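You operate a simulated robot arm through the tools that you are given. There is no shell and no other tool.

You are at the controls of a simulated robot arm. One attempt, no reset.

TASK
Stick the red label in the zinc tub and load the seed goods.
Fine: the red label goes on the floor of the zinc tub first; then the brown packet, the pink tin and the green paper sack go in. Set down upright: pink tin.

The check looks at the end state, three seconds after you hand in, the way a careful person would. Anything else that was tipped, shoved, dropped, spilled or broken makes it a failure.

THE ROBOT
A 7-joint arm with a two-finger parallel gripper, fixed in place. Base frame: the origin is at the foot of the arm, x ahead of it, y to its left, z up; the work surface is at about z = 0. Units: m, degrees, N and s.
With the tool pointing down near the work surface it reaches from about 0.24 to 0.62 m from the base axis. Its first joint turns from -66.0 to 66.0 degrees. Payload 2.6 kg.
Tool frame: the origin (TCP) lies between the finger pads and is the grasp point; the fingertips stand 0.03 m ahead of it; z points along the fingers, y is the line along which they close. Largest opening 0.094 m; finger width 0.028, thickness 0.01; the body of the gripper, 0.05 by 0.096 m, starts 0.055 m behind the TCP.
Orientation is that of the tool frame in the base frame, as a unit quaternion [x, y, z, w]. With the fingers straight down and closing along the base's y, the tool's x points along the base's -x, its y along +y and its z along -z.

THE INTERFACE
- The arm moves only by the tool apply_moves. Its argument "plan" is a list of rows, each a list of 7 numbers: the shift along the tool's x, y, z in mm, then the turn, a rotation vector about the tool's x, y, z in degrees, then the opening, from 0 (shut) to 1 (fully open). In form: [[dx, dy, dz, ax, ay, az, hand], ...]. A call has 1 to 20 rows; each row shifts and turns the commanded pose from where the row before left it, along the tool's axes as they then stand. Rows are played at 5 a second. More than 0.05 m and 8.6 degrees between two rows, or a gripper value outside its range, and nothing of the call is played. Where a pose cannot be reached the arm comes as near as it can. A force on the tool above 40 N (or 10 N above the force at the start of the call, whichever is more), or a blocked arm, ends the call early, and 0.2 s more pass. Each finger travels about 0.072 m/s and halts on what it meets, pressing with about 25 N; the grip force reading is that of the motor and also rises with nothing between the fingers. The clock runs only during rows and for 0.2 s after the last one: add rows that do not move to give the fingers time. The reply holds the time, the measured pose of the TCP, the force on the tool along the base axes, the opening and the grip force, in the units named above and with some noise, with the torque about the TCP (base axes, N m) and any sound that the robot's microphone picked up.
- Cameras (640 x 400 px; columns grow to the right, rows downward): "scene" is fixed at [0.0218, 0.4244, 0.5612]; the picture's right is [-0.88, -0.48, 0.00], its down [-0.30, 0.54, -0.79] and it looks along [0.38, -0.69, -0.62] (base axes); focal length 316 px, centre (320, 200). "wrist" rides on the gripper at [0.076, 0.014, -0.102] in the tool frame; the picture's right is [-0.18, 0.98, 0.00], its down [-0.75, -0.14, -0.64] and it looks along [-0.63, -0.12, 0.77] (tool axes); focal length 243 px, centre (320, 200). There is no depth. A picture from a camera that has moved, and an enlarged one, comes with that camera's place and axes in the base frame and with its lens.
- get_image(camera): a new picture of that camera. It takes no simulated time.
- zoom(camera, box): a new picture of the part [left, top, right, bottom] of that camera's present view, enlarged. It takes no simulated time.
- sign_off(): hands the job in; it is judged then, once.

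Places have to be worked out from the pictures, the camera data and where the tool is seen. Open the gripper and draw the arm clear of the work before you hand the job in, unless the task says otherwise.

The tools are called as a command line: name --pt "numbers of a row" for each row, then --argument value for the rest, lists and objects as JSON in quotes. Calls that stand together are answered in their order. apply_moves: Moves the arm, as the interface text tells. Its arguments: {"type":"object","properties":{"plan":{"type":"array","items":{"type":"array","items":{"type":"number"}}}},"required":["plan"]} The other tools are called the same way: get_image (camera) takes a picture; zoom (camera, box) takes an enlarged picture of a part of a camera's view; sign_off () hands the job in.

At the start:

```text
t: 0.0
ee_pos: [0.3431, -0.0034, 0.3321]
ee_rot: [0.0, 1.0, 0.0, 0.0]
ft_force: [0.3, -0.3, -0.4]
ft_torque: [0.02, -0.02, -0.01]
gripper_width: 0.0939
grasp_force: 0.1
```

scene: 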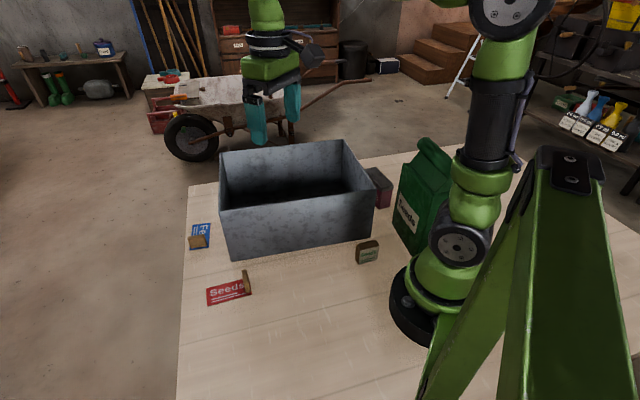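
wrist: 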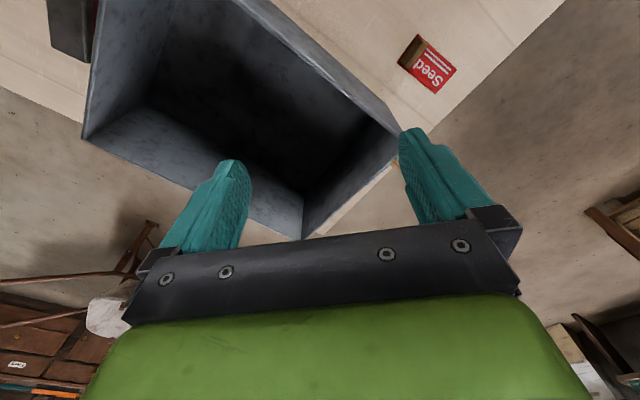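

I start by looking closer at the items around the tub: the red label, the blue label, the brown packet, the pink tin and the green sack.

zoom --camera "scene" --box '[180, 220, 280, 320]'

zoom --camera "scene" --box '[330, 130, 470, 280]'

zoom --camera "scene" --box '[200, 120, 400, 260]'

get_image --camera "wrist"

```text
4.00 times, centred on (230, 270) of scene
camera zoom: at [0.0218, 0.4244, 0.5612], right [-0.88, -0.48, 0.0], down [-0.3, 0.54, -0.79], along [0.38, -0.69, -0.62], focal length 1266 px, centre (680, -80)
```

zoom: 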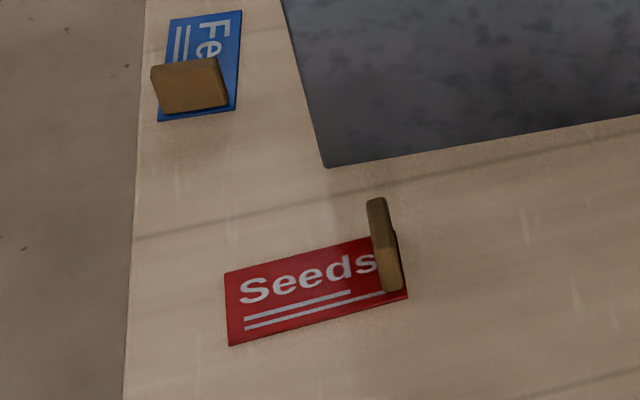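

```text
2.67 times, centred on (400, 205) of scene
camera zoom: at [0.0218, 0.4244, 0.5612], right [-0.88, -0.48, 0.0], down [-0.3, 0.54, -0.79], along [0.38, -0.69, -0.62], focal length 844 px, centre (107, 187)
```

zoom: 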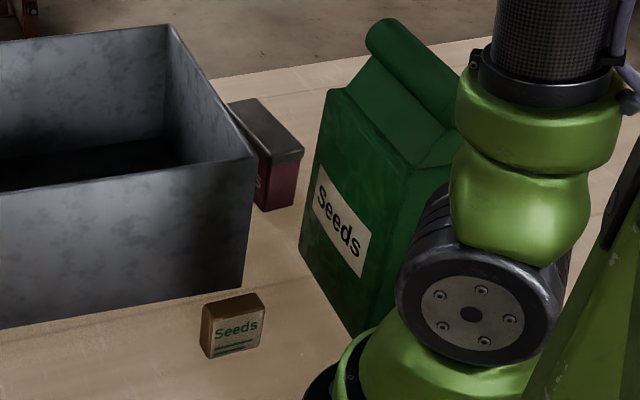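

```text
2.86 times, centred on (300, 190) of scene
camera zoom: at [0.0218, 0.4244, 0.5612], right [-0.88, -0.48, 0.0], down [-0.3, 0.54, -0.79], along [0.38, -0.69, -0.62], focal length 904 px, centre (377, 229)
```

zoom: 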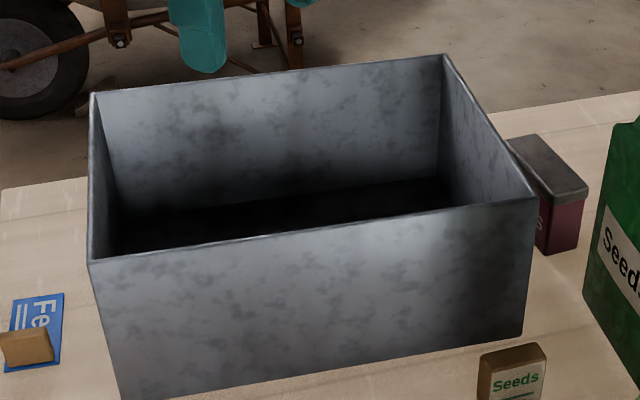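

```text
taken
camera wrist: at [0.2681, 0.0122, 0.4354], right [0.18, 0.98, 0.0], down [0.75, -0.14, 0.64], along [0.63, -0.12, -0.77], focal length 243 px, centre (320, 200)
```

wrist: 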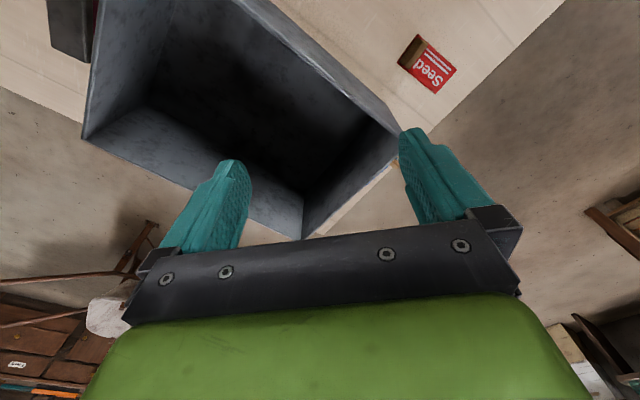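

The red label lies at about (0.385, 0.162) with its wooden tab at the end nearest the base; the tub is about 0.336 x 0.244 x 0.15 m, centred near (0.39, -0.106) and turned about 42°. I zoom further on the tab, the packet and the tin before moving.

zoom --camera "scene" --box '[225, 260, 265, 305]'

zoom --camera "scene" --box '[340, 225, 400, 275]'

zoom --camera "scene" --box '[355, 155, 415, 215]'

zoom --camera "wrist" --box '[380, 20, 480, 100]'

```text
8.89 times, centred on (245, 282) of scene
camera zoom: at [0.0218, 0.4244, 0.5612], right [-0.88, -0.48, 0.0], down [-0.3, 0.54, -0.79], along [0.38, -0.69, -0.62], focal length 2812 px, centre (987, -533)
```

zoom: 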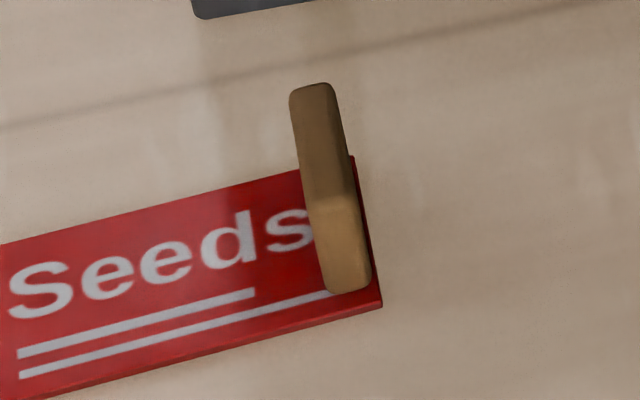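

```text
8.00 times, centred on (370, 250) of scene
camera zoom: at [0.0218, 0.4244, 0.5612], right [-0.88, -0.48, 0.0], down [-0.3, 0.54, -0.79], along [0.38, -0.69, -0.62], focal length 2531 px, centre (-80, -200)
```

zoom: 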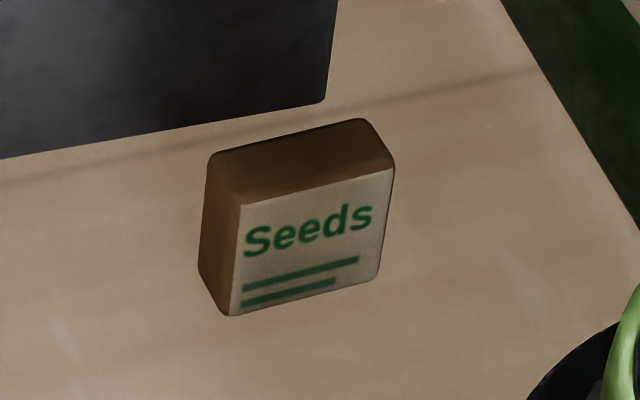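

```text
6.67 times, centred on (385, 185) of scene
camera zoom: at [0.0218, 0.4244, 0.5612], right [-0.88, -0.48, 0.0], down [-0.3, 0.54, -0.79], along [0.38, -0.69, -0.62], focal length 2109 px, centre (-113, 300)
```

zoom: 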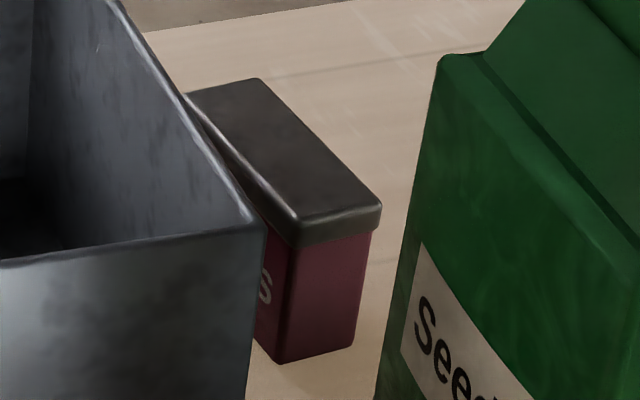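

```text
5.00 times, centred on (430, 60) of wrist
camera zoom: at [0.2681, 0.0122, 0.4354], right [0.18, 0.98, 0.0], down [0.75, -0.14, 0.64], along [0.63, -0.12, -0.77], focal length 1213 px, centre (-230, 900)
```

zoom: 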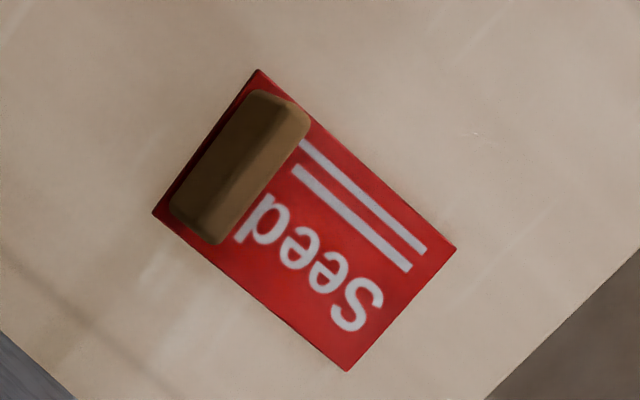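

The tab is about 10 mm thick, 34 mm long and tops out near z = 0.034, centred near (0.357, 0.1345), with its thickness pointing about 46° from x. I move above it at z ≈ 0.20 and turn the tool 43.5° so the fingers close across the tab.

apply_moves --pt "-3.5 34.4 32.5 0 0 0 1" --pt "-3.5 34.4 32.5 0 0 0 1" --pt "-3.5 34.4 32.5 0 0 0 1" --pt "-3.5 34.3 32.5 0 0 0 1" --pt "0 0 0 0 0 7.25 1" --pt "0 0 0 0 0 7.25 1" --pt "0 0 0 0 0 7.25 1" --pt "0 0 0 0 0 7.25 1" --pt "0 0 0 0 0 7.25 1" --pt "0 0 0 0 0 7.25 1" --pt "0 0 0 0 0 0 1" --pt "0 0 0 0 0 0 1"

get_image --camera "wrist"

get_image --camera "scene"

```text
t: 2.6
ee_pos: [0.3572, 0.1329, 0.2011]
ee_rot: [0.371, 0.929, 0.0, -0.001]
ft_force: [0.4, -0.8, -0.1]
ft_torque: [0.01, 0.0, -0.02]
gripper_width: 0.0943
grasp_force: 0.0
```

```text
taken
camera wrist: at [0.3126, 0.1983, 0.306], right [0.81, 0.59, 0.0], down [0.45, -0.62, 0.64], along [0.38, -0.52, -0.77], focal length 243 px, centre (320, 200)
```

wrist: 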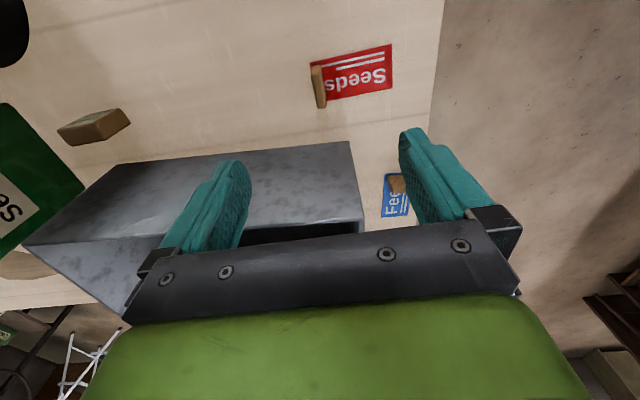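

```text
taken
```

scene: 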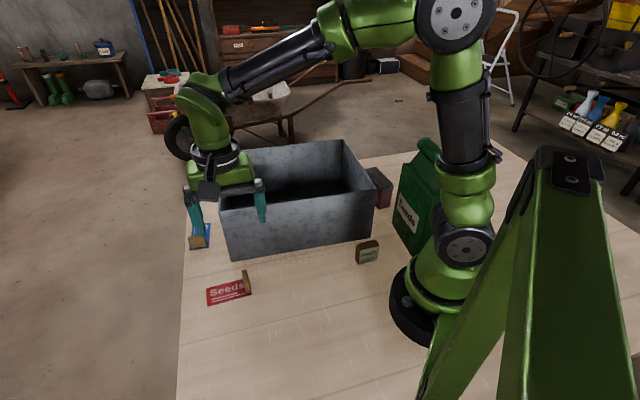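

The tool stands at (0.357, 0.133, 0.201) turned by 43.5°, and the tab is visible in the wrist view. I zoom in to refine the tab position.

zoom --camera "wrist" --box '[300, 40, 400, 115]'

zoom --camera "wrist" --box '[0, 60, 160, 240]'

```text
5.33 times, centred on (350, 78) of wrist
camera zoom: at [0.3126, 0.1983, 0.306], right [0.81, 0.59, 0.0], down [0.45, -0.62, 0.64], along [0.38, -0.52, -0.77], focal length 1294 px, centre (160, 853)
```

zoom: 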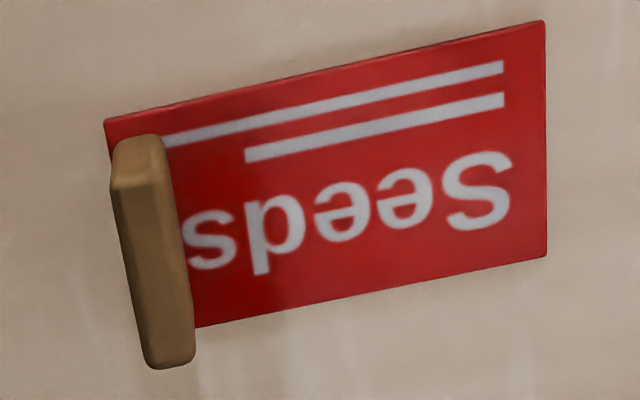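

```text
2.22 times, centred on (80, 150) of wrist
camera zoom: at [0.3126, 0.1983, 0.306], right [0.81, 0.59, 0.0], down [0.45, -0.62, 0.64], along [0.38, -0.52, -0.77], focal length 539 px, centre (853, 311)
```

zoom: 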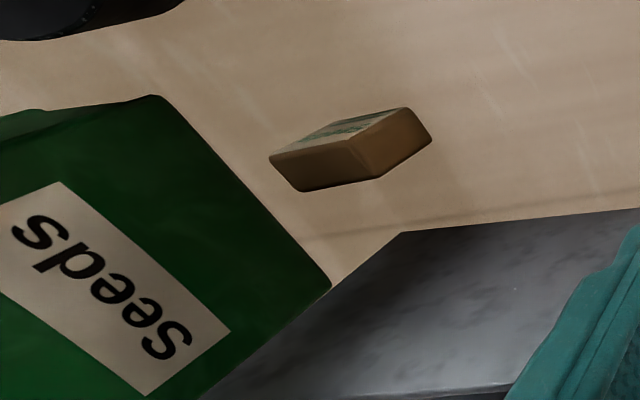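

Refined tab centre is (0.358, 0.1353) with the fingers aligned to within half a degree. I lower to z ≈ 0.037 so the fingertips stay just above the label.

apply_moves --pt "1.2 2.1 40 0 0 0 0.7" --pt "0 0 45 0 0 0 0.7" --pt "0 0 40 0 0 0 0.7" --pt "0 0 25 0 0 0 0.7" --pt "0 0 13 0 0 0 0.7" --pt "0 0 0 0 0 0 0.7" --pt "0 0 0 0 0 0 0.7"

get_image --camera "wrist"

zoom --camera "scene" --box '[190, 230, 290, 310]'

```text
t: 4.2
ee_pos: [0.3576, 0.1362, 0.0382]
ee_rot: [0.37, 0.929, 0.0, 0.0]
ft_force: [-0.2, -0.9, 0.4]
ft_torque: [0.04, 0.03, -0.01]
gripper_width: 0.0658
grasp_force: 0.0
```

```text
taken
camera wrist: at [0.3127, 0.2016, 0.1415], right [0.81, 0.59, 0.0], down [0.45, -0.62, 0.64], along [0.38, -0.52, -0.77], focal length 243 px, centre (320, 200)
```

wrist: 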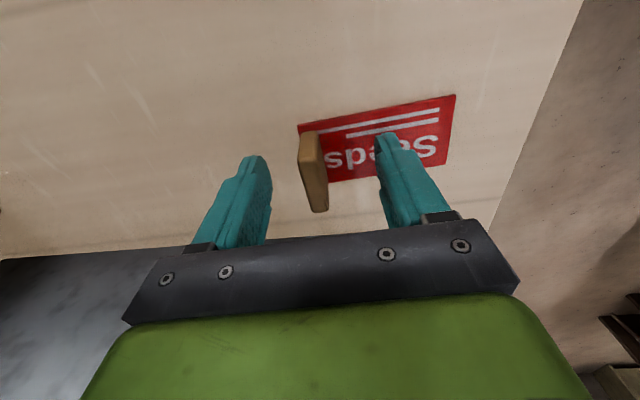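

```text
5.00 times, centred on (240, 270) of scene
camera zoom: at [0.0218, 0.4244, 0.5612], right [-0.88, -0.48, 0.0], down [-0.3, 0.54, -0.79], along [0.38, -0.69, -0.62], focal length 1582 px, centre (720, -150)
```

zoom: 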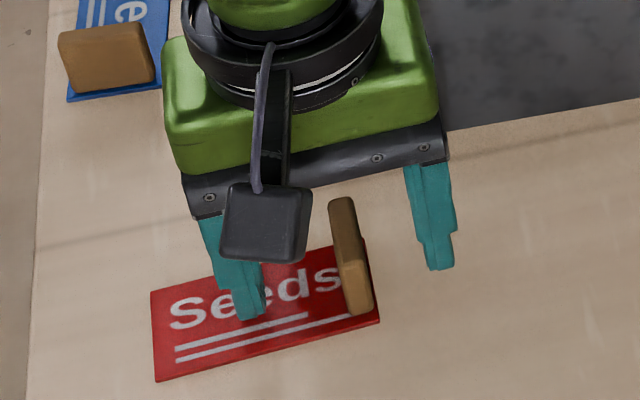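

The fingers straddle the tab. I zoom in to check how well centred it is before closing.

zoom --camera "wrist" --box '[240, 90, 420, 240]'

```text
2.67 times, centred on (330, 165) of wrist
camera zoom: at [0.3127, 0.2016, 0.1415], right [0.81, 0.59, 0.0], down [0.45, -0.62, 0.64], along [0.38, -0.52, -0.77], focal length 647 px, centre (293, 293)
```

zoom: 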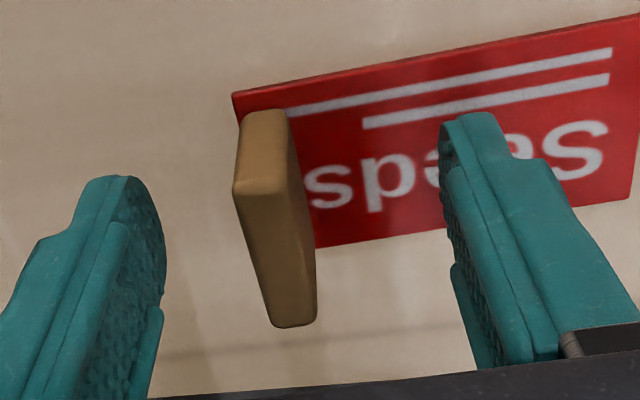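

The tab sits about 3 mm toward tool −y from the mid-plane, so I shift by 3 mm and close on it.

apply_moves --pt "0 -3 0 0 0 0 0.7" --pt "0 0 0 0 0 0 0.4" --pt "0 0 0 0 0 0 0.2" --pt "0 0 0 0 0 0 0.0" --pt "0 0 0 0 0 0 0.0" --pt "0 0 0 0 0 0 0.0"

zoom --camera "wrist" --box '[220, 80, 460, 260]'

```text
t: 5.6
ee_pos: [0.3558, 0.1347, 0.0365]
ee_rot: [0.371, 0.929, -0.001, 0.0]
ft_force: [-0.7, -0.2, -0.9]
ft_torque: [0.0, 0.02, -0.03]
gripper_width: 0.0142
grasp_force: 25.5
```

```text
2.22 times, centred on (340, 170) of wrist
camera zoom: at [0.3107, 0.1992, 0.1417], right [0.81, 0.59, 0.0], down [0.45, -0.62, 0.64], along [0.38, -0.52, -0.77], focal length 539 px, centre (276, 267)
```

zoom: 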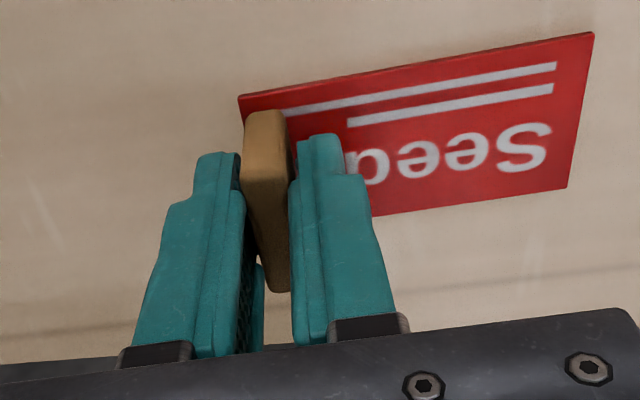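

The tab is held (width 14 mm, 25 N). I lift it to z ≈ 0.26 and check that the label came along flat.

apply_moves --pt "0 0 -15 0 0 0 0" --pt "0 0 -30 0 0 0 0" --pt "0 0 -45 0 0 0 0" --pt "0 0 -45 0 0 0 0" --pt "0 0 -45 0 0 0 0" --pt "0 0 -45 0 0 0 0" --pt "0 0 0 0 0 4.5 0" --pt "0 0 0 0 0 0 0"

get_image --camera "wrist"

get_image --camera "scene"

```text
t: 7.4
ee_pos: [0.3539, 0.1355, 0.2621]
ee_rot: [0.407, 0.913, -0.001, 0.001]
ft_force: [-0.4, -0.4, 0.7]
ft_torque: [0.0, 0.0, 0.01]
gripper_width: 0.0141
grasp_force: 25.3
```

```text
taken
camera wrist: at [0.3144, 0.2029, 0.3661], right [0.85, 0.52, 0.0], down [0.4, -0.65, 0.64], along [0.33, -0.55, -0.77], focal length 243 px, centre (320, 200)
```

wrist: 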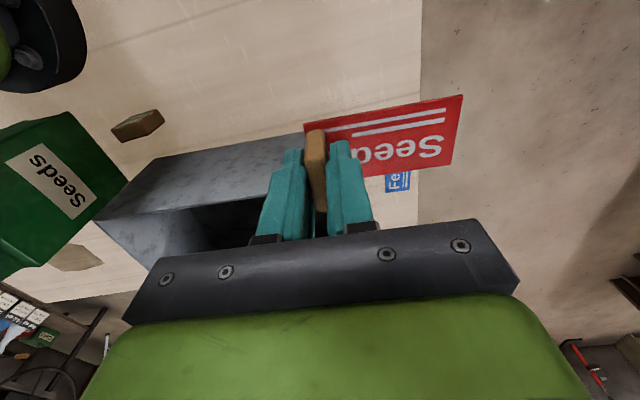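

```text
taken
```

scene: 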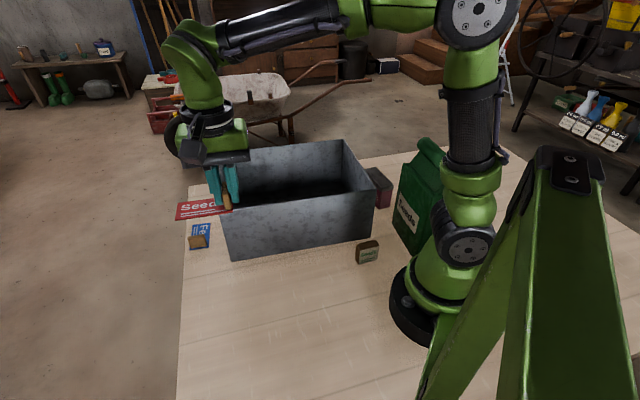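

The label hangs level from the tab. I carry it at z ≈ 0.26 to above the tub floor, toward (0.39, -0.134).

apply_moves --pt "-37.4 -25.6 0 0 0 0 0" --pt "-37.4 -25.6 0 0 0 0 0" --pt "-37.4 -25.6 0 0 0 0 0" --pt "-37.4 -25.6 0 0 0 0 0" --pt "-37.4 -25.6 0 0 0 0 0" --pt "-37.3 -25.7 0 0 0 0 0" --pt "0 0 0 0 0 0 0" --pt "0 0 0 0 0 0 0"

get_image --camera "wrist"

get_image --camera "scene"

```text
t: 9.2
ee_pos: [0.3923, -0.1376, 0.2646]
ee_rot: [0.407, 0.913, 0.0, 0.0]
ft_force: [-0.1, 0.2, -0.2]
ft_torque: [0.01, 0.01, 0.01]
gripper_width: 0.0145
grasp_force: 25.3
```

```text
taken
camera wrist: at [0.3544, -0.0702, 0.369], right [0.85, 0.52, 0.0], down [0.4, -0.65, 0.64], along [0.33, -0.55, -0.77], focal length 243 px, centre (320, 200)
```

wrist: 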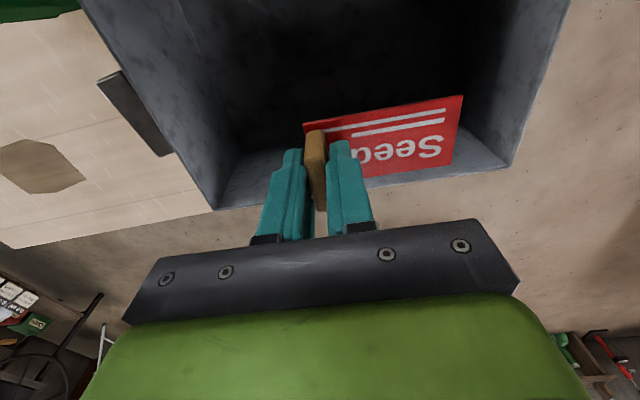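

```text
taken
```

scene: 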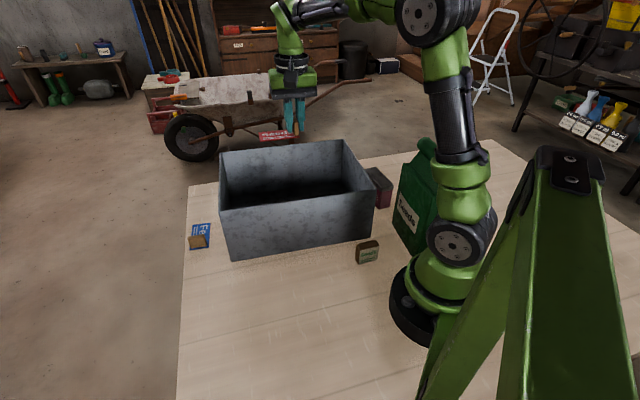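

The wrist view puts the tub rim where I estimated (BR ≈ (0.349, -0.305), BL ≈ (0.59, -0.08)). I descend into the tub to z ≈ 0.06.

apply_moves --pt "0 0 45 0 0 0 0" --pt "0 0 45 0 0 0 0" --pt "0 0 45 0 0 0 0" --pt "0 0 40 0 0 0 0" --pt "0 0 27 0 0 0 0" --pt "0 0 0 0 0 0 0" --pt "0 0 0 0 0 0 0"

get_image --camera "wrist"

get_image --camera "scene"

```text
t: 10.8
ee_pos: [0.3935, -0.1348, 0.0632]
ee_rot: [0.406, 0.914, 0.0, -0.001]
ft_force: [-0.5, 0.4, 0.0]
ft_torque: [-0.01, 0.05, -0.02]
gripper_width: 0.0143
grasp_force: 24.7
```

```text
taken
camera wrist: at [0.3529, -0.0674, 0.1677], right [0.85, 0.52, 0.0], down [0.4, -0.65, 0.64], along [0.33, -0.55, -0.77], focal length 243 px, centre (320, 200)
```

wrist: 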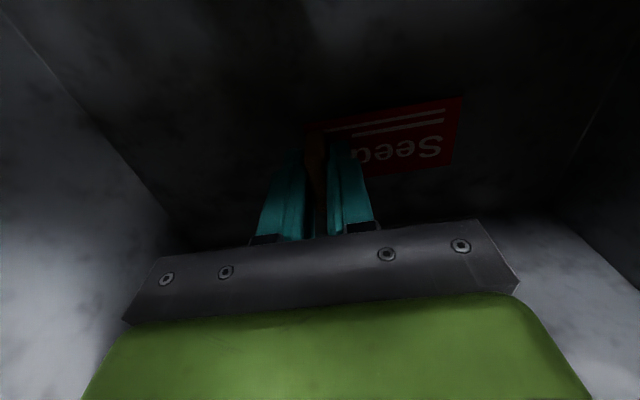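

```text
taken
```

scene: 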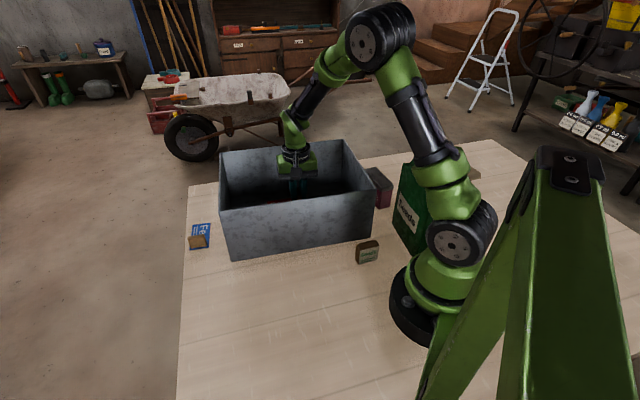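

The label is about 25 mm above the tub floor with clearance on all sides. I lower slowly, watching for contact.

apply_moves --pt "0 0 8 0 0 0 0" --pt "0 0 6 0 0 0 0" --pt "0 0 2 0 0 0 0" --pt "0 0 2 0 0 0 0" --pt "0 0 0 0 0 0 0"

```text
t: 12.0
ee_pos: [0.3922, -0.1359, 0.0463]
ee_rot: [0.407, 0.913, 0.001, 0.001]
ft_force: [-4.2, 2.9, 20.0]
ft_torque: [0.17, 0.17, 0.05]
gripper_width: 0.014
grasp_force: 24.7
```

Contact: 20 N upward at z ≈ 0.046. I ease back 1.5 mm to relieve the load, then check.

apply_moves --pt "0 0 -1.5 0 0 0 0" --pt "0 0 0 0 0 0 0"

zoom --camera "wrist" --box '[220, 80, 500, 255]'

```text
t: 12.6
ee_pos: [0.3914, -0.1358, 0.0459]
ee_rot: [0.406, 0.914, 0.0, 0.0]
ft_force: [3.4, -0.8, 7.9]
ft_torque: [-0.06, -0.12, 0.02]
gripper_width: 0.0144
grasp_force: 24.7
```

```text
2.29 times, centred on (360, 168) of wrist
camera zoom: at [0.3526, -0.0683, 0.1492], right [0.85, 0.52, 0.0], down [0.4, -0.65, 0.64], along [0.34, -0.55, -0.77], focal length 555 px, centre (229, 274)
```

zoom: 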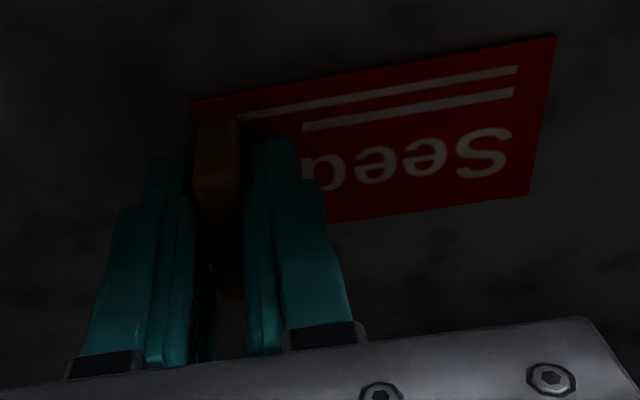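

The label sits flat on the floor, still lightly pressed (8 N). I open the fingers gently, then rise out.

apply_moves --pt "0 0 0 0 0 0 0.2" --pt "0 0 0 0 0 0 0.35" --pt "0 0 0 0 0 0 0.45" --pt "0 0 0 0 0 0 0.45" --pt "0 0 0 0 0 0 0.45"

zoom --camera "wrist" --box '[220, 80, 500, 255]'

```text
t: 13.8
ee_pos: [0.3906, -0.1368, 0.0446]
ee_rot: [0.406, 0.914, 0.0, 0.0]
ft_force: [-1.0, 0.2, -0.3]
ft_torque: [0.01, -0.02, -0.04]
gripper_width: 0.0424
grasp_force: 0.0
```

```text
2.29 times, centred on (360, 168) of wrist
camera zoom: at [0.3523, -0.0681, 0.1492], right [0.85, 0.52, 0.0], down [0.4, -0.65, 0.64], along [0.33, -0.55, -0.77], focal length 555 px, centre (229, 274)
```

zoom: 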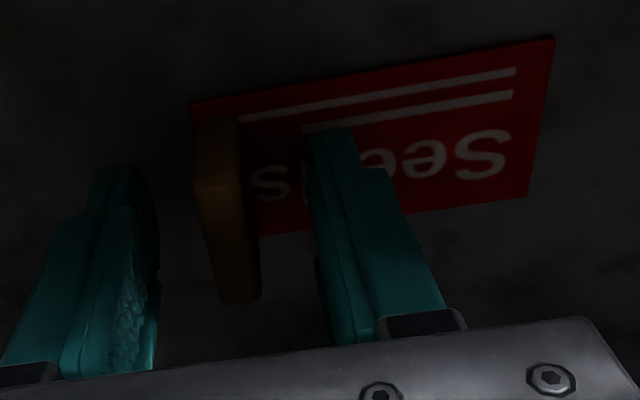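

Released cleanly with zero force and the label flat. I rise straight out of the tub.

apply_moves --pt "0 0 -15 0 0 0 0.45" --pt "0 0 -35 0 0 0 0.45" --pt "0 0 -45 0 0 0 0.45" --pt "0 0 -45 0 0 0 0.45" --pt "0 0 -45 0 0 0 0.45" --pt "0 0 -40 0 0 0 0.45" --pt "0 0 0 0 0 0 0.45"

get_image --camera "wrist"

get_image --camera "scene"

```text
t: 15.4
ee_pos: [0.393, -0.1356, 0.27]
ee_rot: [0.407, 0.913, 0.0, 0.0]
ft_force: [0.3, 0.6, -0.5]
ft_torque: [0.03, -0.02, 0.04]
gripper_width: 0.0422
grasp_force: 0.0
```

```text
taken
camera wrist: at [0.353, -0.0689, 0.3736], right [0.85, 0.52, 0.0], down [0.4, -0.65, 0.64], along [0.33, -0.55, -0.77], focal length 243 px, centre (320, 200)
```

wrist: 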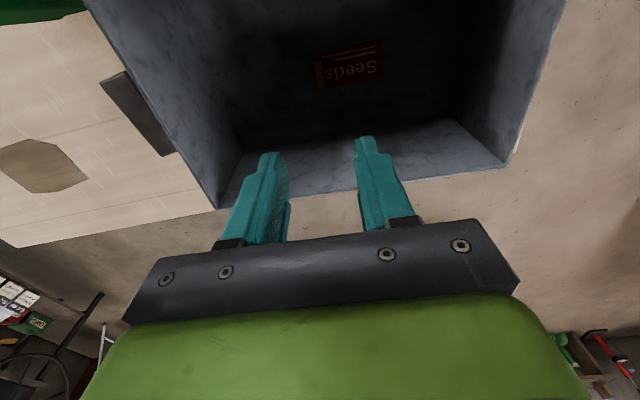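

```text
taken
```

scene: 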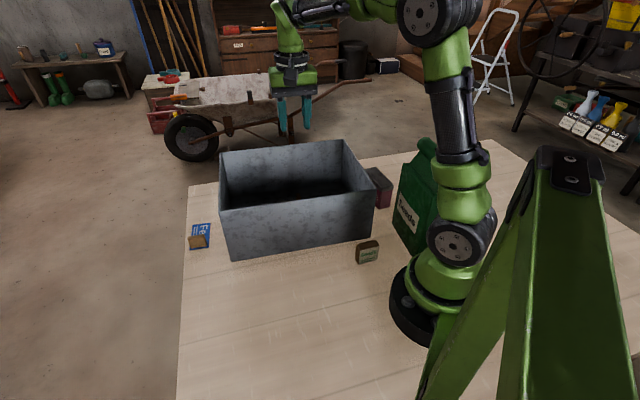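

The label lies flat on the tub floor. The packet (about 46 x 20 x 47 mm) stands at (0.166, -0.059), too close to the base for a vertical tool, so I will come in tilted with the tool leaning along the tub's front wall. First I turn the tool by -95° here above the tub.

apply_moves --pt "0 0 -2 0 0 -8 0.5" --pt "0 0 -2 0 0 -8 0.5" --pt "0 0 -2 0 0 -8 0.5" --pt "0 0 -2 0 0 -8 0.5" --pt "0 0 -2 0 0 -8 0.5" --pt "0 0 0 0 0 -8 0.5" --pt "0 0 0 0 0 -8 0.5" --pt "0 0 0 0 0 -8 0.5" --pt "0 0 0 0 0 -8 0.5" --pt "0 0 0 0 0 -8 0.5" --pt "0 0 0 0 0 -8 0.5" --pt "0 0 0 0 0 -7 0.5" --pt "0 0 0 0 0 0 0.5" --pt "0 0 0 0 0 0 0.5"

get_image --camera "wrist"

get_image --camera "scene"

```text
t: 18.4
ee_pos: [0.3919, -0.1364, 0.2806]
ee_rot: [-0.399, 0.917, 0.0, 0.0]
ft_force: [0.9, -0.5, 0.7]
ft_torque: [-0.02, -0.01, -0.02]
gripper_width: 0.0469
grasp_force: 0.0
```

```text
taken
camera wrist: at [0.33, -0.1801, 0.3843], right [-0.59, 0.8, 0.0], down [0.62, 0.46, 0.64], along [0.52, 0.38, -0.77], focal length 243 px, centre (320, 200)
```

wrist: 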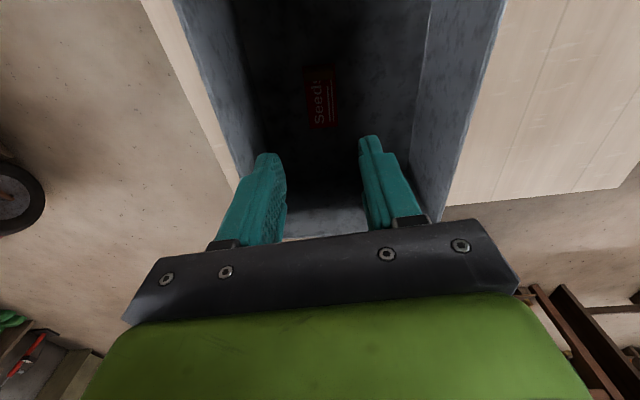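

```text
taken
```

scene: 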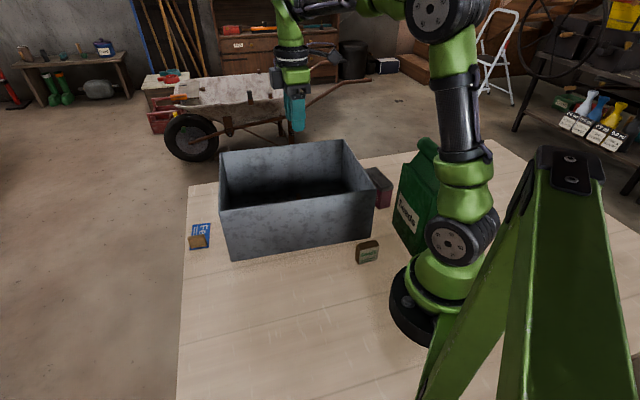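

Tool y now points along (-0.73, 0.68), across the packet's thickness. I move off the tub to (0.27, 0.05, 0.28) and tilt 40° so the fingers point back toward the packet.

apply_moves --pt "-10.6 43.2 0 0 0 0 0.5" --pt "-10.6 43.2 0 0 0 0 0.5" --pt "-10.6 43.2 0 0 0 0 0.5" --pt "-10.6 43.2 0 0 0 0 0.5" --pt "-10.6 43.4 0 0 0 0 0.5" --pt "0 0 0 0 8 0 0.5" --pt "0 0 0 0 8 0 0.5" --pt "0 0 0 0 8 0 0.5" --pt "0 0 0 0 8 0 0.5" --pt "0 0 0 0 8 0 0.5" --pt "0 0 0 0 0 0 0.5" --pt "0 0 0 0 0 0 0.5"

get_image --camera "wrist"

get_image --camera "scene"

```text
t: 21.0
ee_pos: [0.2696, 0.0507, 0.28]
ee_rot: [-0.375, 0.862, -0.136, -0.313]
ft_force: [0.6, -0.7, 0.3]
ft_torque: [-0.01, 0.01, 0.0]
gripper_width: 0.0472
grasp_force: 0.0
```

```text
taken
camera wrist: at [0.2656, 0.067, 0.4087], right [-0.62, 0.77, -0.12], down [0.78, 0.63, 0.01], along [0.08, -0.09, -0.99], focal length 243 px, centre (320, 200)
```

wrist: 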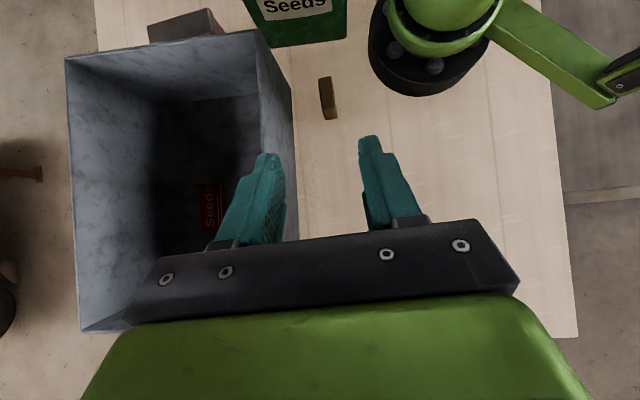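

```text
taken
```

scene: 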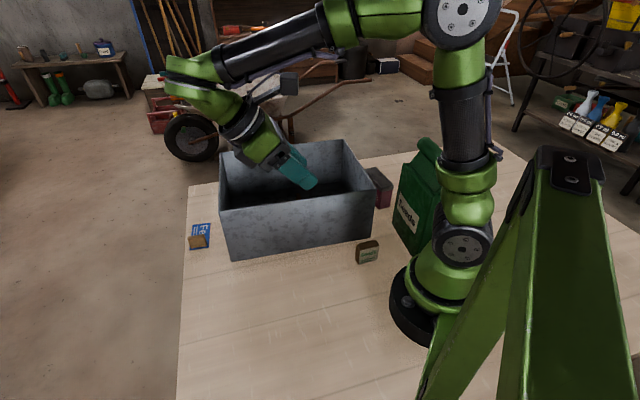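

The camera now looks straight down and shows the packet, the base and the sack's lower edge. I zoom on the packet to refine its position.

zoom --camera "wrist" --box '[280, 60, 380, 130]'

zoom --camera "wrist" --box '[130, 0, 400, 110]'

```text
5.71 times, centred on (330, 95) of wrist
camera zoom: at [0.2656, 0.067, 0.4087], right [-0.62, 0.77, -0.12], down [0.78, 0.63, 0.01], along [0.08, -0.09, -0.99], focal length 1386 px, centre (263, 800)
```

zoom: 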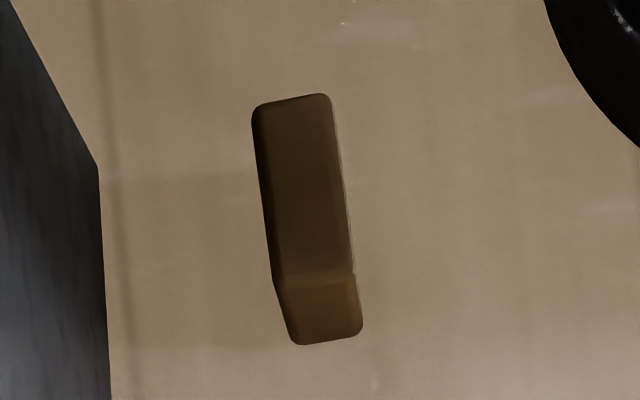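

```text
2.37 times, centred on (265, 55) of wrist
camera zoom: at [0.2656, 0.067, 0.4087], right [-0.62, 0.77, -0.12], down [0.78, 0.63, 0.01], along [0.08, -0.09, -0.99], focal length 575 px, centre (450, 544)
```

zoom: 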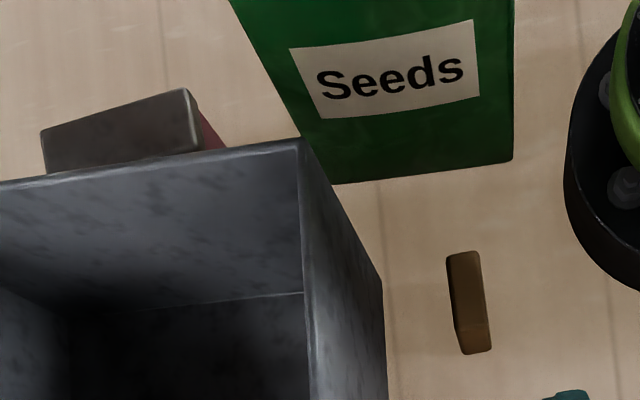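

Packet centre is (0.165, -0.0588), aligned at 46°, matching the tool. I move along the tilted approach line to a pre-grasp point about 0.12 m back from it.

apply_moves --pt "-11 0.5 39.7 0 0 0 0.5" --pt "-11 0.5 39.7 0 0 0 0.5" --pt "-11 0.5 39.7 0 0 0 0.5" --pt "-11 0.3 39.7 0 0 0 0.5" --pt "0 0 0 0 0 0 0.5" --pt "0 0 0 0 0 0 0.5"

get_image --camera "wrist"

get_image --camera "scene"

```text
t: 22.4
ee_pos: [0.2209, 0.0025, 0.1307]
ee_rot: [-0.375, 0.862, -0.137, -0.313]
ft_force: [-0.4, 0.9, 0.5]
ft_torque: [-0.01, 0.04, 0.0]
gripper_width: 0.0468
grasp_force: 0.0
```

```text
taken
camera wrist: at [0.2168, 0.0194, 0.2601], right [-0.62, 0.77, -0.12], down [0.78, 0.63, 0.01], along [0.08, -0.09, -0.99], focal length 243 px, centre (320, 200)
```

wrist: 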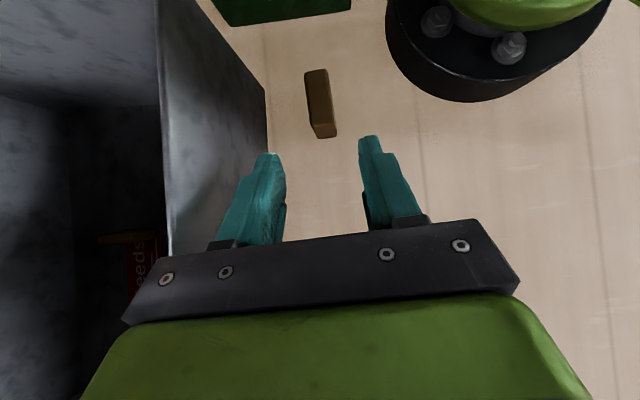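

```text
taken
```

scene: 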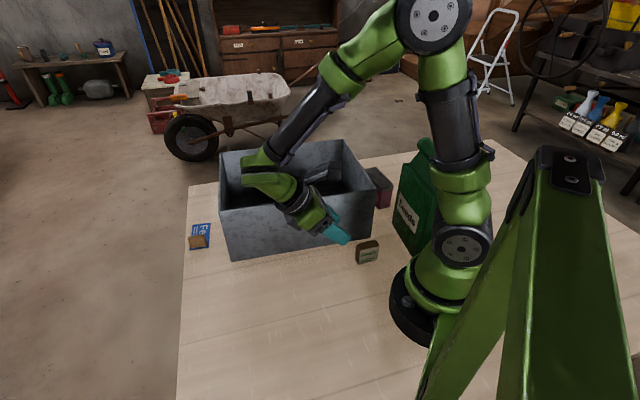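

The arm holds the tilted pose exactly and the packet is centred between the fingers. I advance along the tool axis to straddle it.

apply_moves --pt "0 0 40 0 0 0 0.5" --pt "0 0 35 0 0 0 0.5" --pt "0 0 25 0 0 0 0.5" --pt "0 0 0 0 0 0 0.5"

get_image --camera "wrist"

get_image --camera "scene"

```text
t: 23.4
ee_pos: [0.1751, -0.0435, 0.055]
ee_rot: [-0.375, 0.862, -0.137, -0.314]
ft_force: [0.6, 0.0, -0.8]
ft_torque: [-0.02, 0.01, 0.0]
gripper_width: 0.0471
grasp_force: 0.0
```

```text
taken
camera wrist: at [0.1708, -0.0266, 0.1847], right [-0.62, 0.77, -0.12], down [0.78, 0.63, 0.01], along [0.08, -0.09, -0.99], focal length 243 px, centre (320, 200)
```

wrist: 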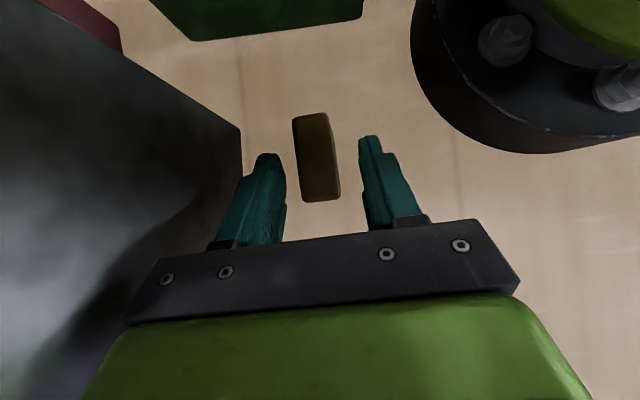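

```text
taken
```

scene: 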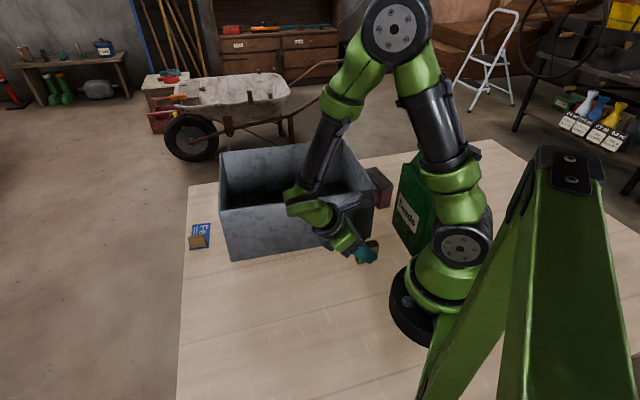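

The packet lies squarely between the fingers with no contact force. I advance the last 20 mm and close.

apply_moves --pt "0 -1 12 0 0 0 0.5" --pt "0 0 9 0 0 0 0.5" --pt "0 0 0 0 0 0 0.35" --pt "0 0 0 0 0 0 0.2" --pt "0 0 0 0 0 0 0.1" --pt "0 0 0 0 0 0 0.0" --pt "0 0 0 0 0 0 0.0"

get_image --camera "wrist"

```text
t: 25.0
ee_pos: [0.167, -0.0551, 0.0386]
ee_rot: [-0.375, 0.862, -0.137, -0.313]
ft_force: [0.1, -0.4, 0.4]
ft_torque: [-0.01, -0.01, -0.03]
gripper_width: 0.0256
grasp_force: 25.0
```

```text
taken
camera wrist: at [0.164, -0.0379, 0.1678], right [-0.62, 0.77, -0.12], down [0.78, 0.63, 0.01], along [0.08, -0.09, -0.99], focal length 243 px, centre (320, 200)
```

wrist: 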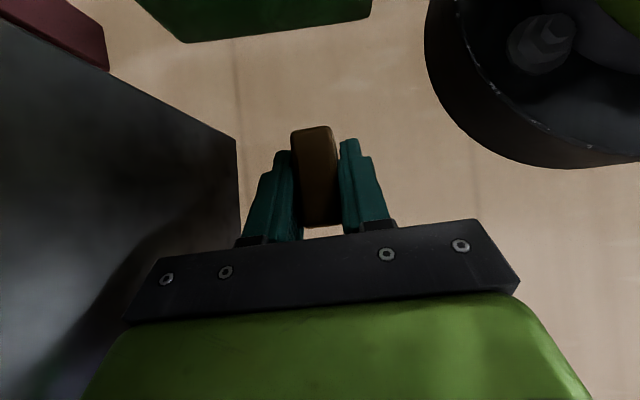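

The packet is gripped (25 N). I lift it 8 mm, back out along the tool axis, then rise to z ≈ 0.30.

apply_moves --pt "5.1 0 -6.1 0 0 0 0" --pt "0 0 -25 0 0 0 0" --pt "0 0 -45 0 0 0 0" --pt "0 0 -45 0 0 0 0" --pt "25.7 0 -30.7 0 0 0 0" --pt "25.7 0 -30.7 0 0 0 0" --pt "25.7 0 -30.7 0 0 0 0" --pt "25.7 0 -30.7 0 0 0 0" --pt "0 0 0 0 0 0 0" --pt "0 0 0 0 0 0 0"

get_image --camera "wrist"

get_image --camera "scene"

```text
t: 27.2
ee_pos: [0.2223, -0.0033, 0.2929]
ee_rot: [-0.375, 0.862, -0.137, -0.314]
ft_force: [-0.4, 0.2, -0.1]
ft_torque: [0.0, 0.01, 0.0]
gripper_width: 0.0254
grasp_force: 24.6
```

```text
taken
camera wrist: at [0.2177, 0.0131, 0.4235], right [-0.62, 0.77, -0.12], down [0.78, 0.63, 0.01], along [0.08, -0.09, -0.99], focal length 243 px, centre (320, 200)
```

wrist: 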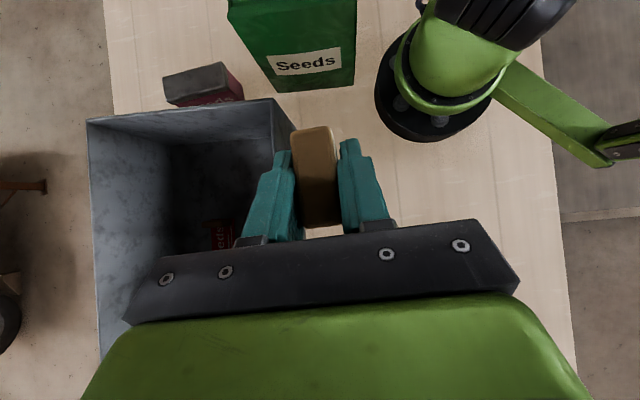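

```text
taken
```

scene: 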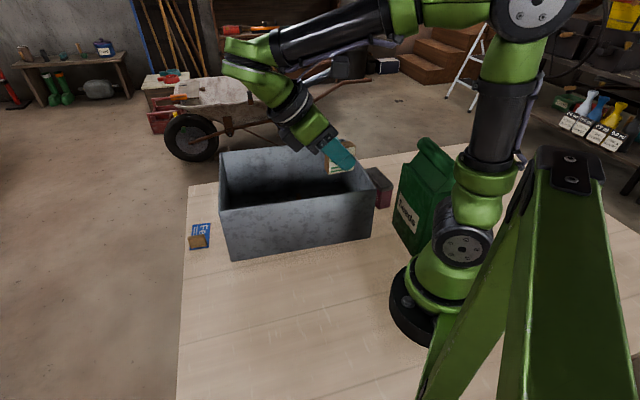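

The packet is held upright in the gripper. Before moving on, I zoom on the sack and tin from this height to plan ahead.

zoom --camera "wrist" --box '[150, 0, 390, 150]'

zoom --camera "scene" --box '[350, 120, 490, 270]'

```text
2.67 times, centred on (270, 75) of wrist
camera zoom: at [0.2177, 0.0131, 0.4235], right [-0.62, 0.77, -0.12], down [0.78, 0.63, 0.01], along [0.08, -0.09, -0.99], focal length 647 px, centre (453, 533)
```

zoom: 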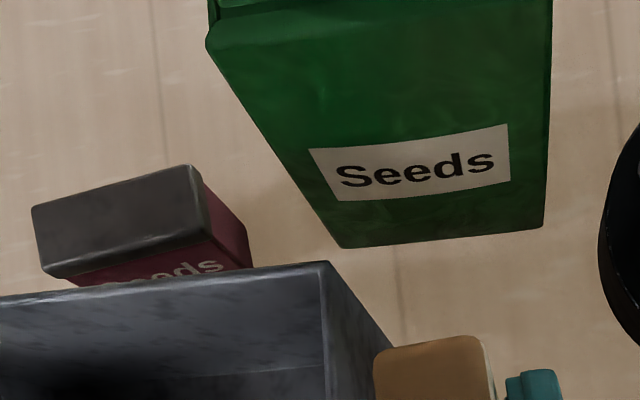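

```text
2.67 times, centred on (420, 195) of scene
camera zoom: at [0.0218, 0.4244, 0.5612], right [-0.88, -0.48, 0.0], down [-0.3, 0.54, -0.79], along [0.38, -0.69, -0.62], focal length 844 px, centre (53, 213)
```

zoom: 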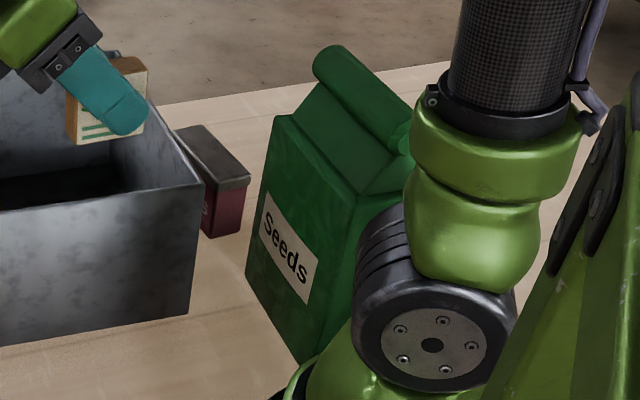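

Sack and tin are unchanged. I turn 5° to align with the tub and carry the packet over to above its spot in the tub, at about (0.369, -0.052).

apply_moves --pt "0 0 0 -3.2 0 3.85 0" --pt "-14.7 -33.5 -12.3 0 0 0 0" --pt "-14.7 -33.5 -12.3 0 0 0 0" --pt "-14.7 -33.5 -12.3 0 0 0 0" --pt "-14.6 -33.6 -12.4 0 0 0 0" --pt "0 0 0 0 0 0 0" --pt "0 0 0 0 0 0 0"

get_image --camera "wrist"

get_image --camera "scene"

```text
t: 28.8
ee_pos: [0.3672, -0.0495, 0.2958]
ee_rot: [-0.337, 0.877, -0.123, -0.319]
ft_force: [-0.7, -0.1, 0.3]
ft_torque: [-0.01, 0.02, 0.0]
gripper_width: 0.0254
grasp_force: 24.6
```

```text
taken
camera wrist: at [0.3644, -0.0328, 0.4243], right [-0.55, 0.82, -0.12], down [0.83, 0.56, 0.01], along [0.07, -0.09, -0.99], focal length 243 px, centre (320, 200)
```

wrist: 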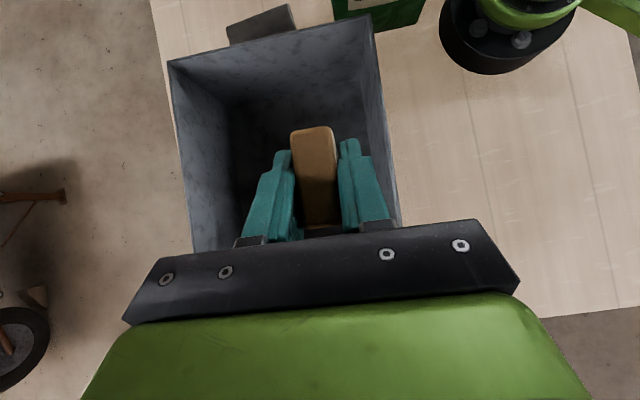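

```text
taken
```

scene: 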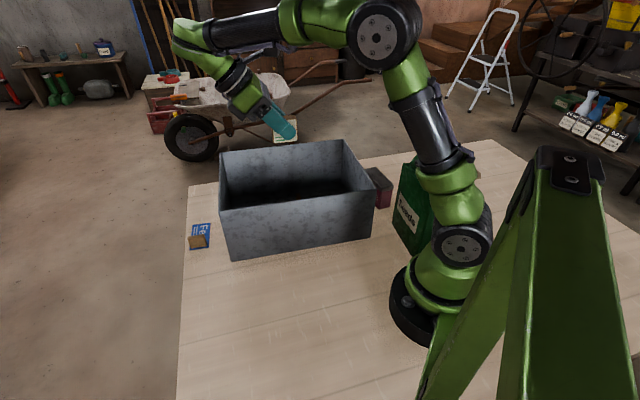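

The packet hangs above the tub at a good height. I shift it 20 mm toward the near end and 6 mm off the front wall for wrist clearance, then lower to just above the floor.

apply_moves --pt "15.3 -6 12.9 0 0 0 0" --pt "-25.7 0 30.6 0 0 0 0" --pt "-25.7 0 30.6 0 0 0 0" --pt "-25.7 0 30.6 0 0 0 0" --pt "0 0 0 0 0 0 0"

get_image --camera "wrist"

get_image --camera "scene"

```text
t: 30.0
ee_pos: [0.3554, -0.0675, 0.1744]
ee_rot: [-0.336, 0.878, -0.122, -0.32]
ft_force: [-0.3, 0.2, 0.2]
ft_torque: [0.02, -0.01, -0.03]
gripper_width: 0.0252
grasp_force: 25.1
```

```text
taken
camera wrist: at [0.3522, -0.051, 0.3024], right [-0.55, 0.83, -0.12], down [0.83, 0.56, 0.01], along [0.07, -0.09, -0.99], focal length 243 px, centre (320, 200)
```

wrist: 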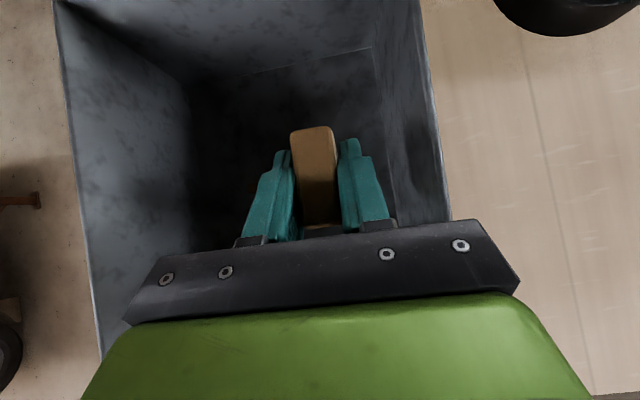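

```text
taken
```

scene: 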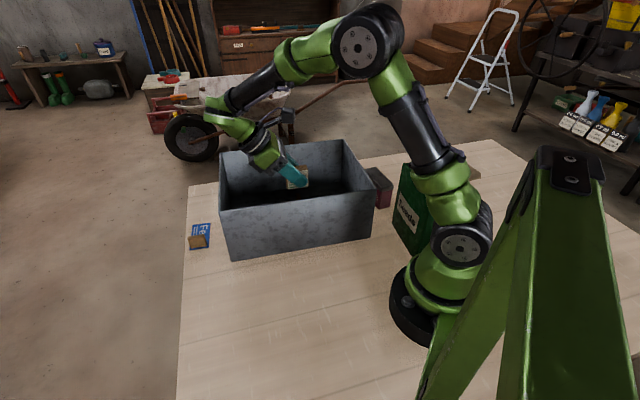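

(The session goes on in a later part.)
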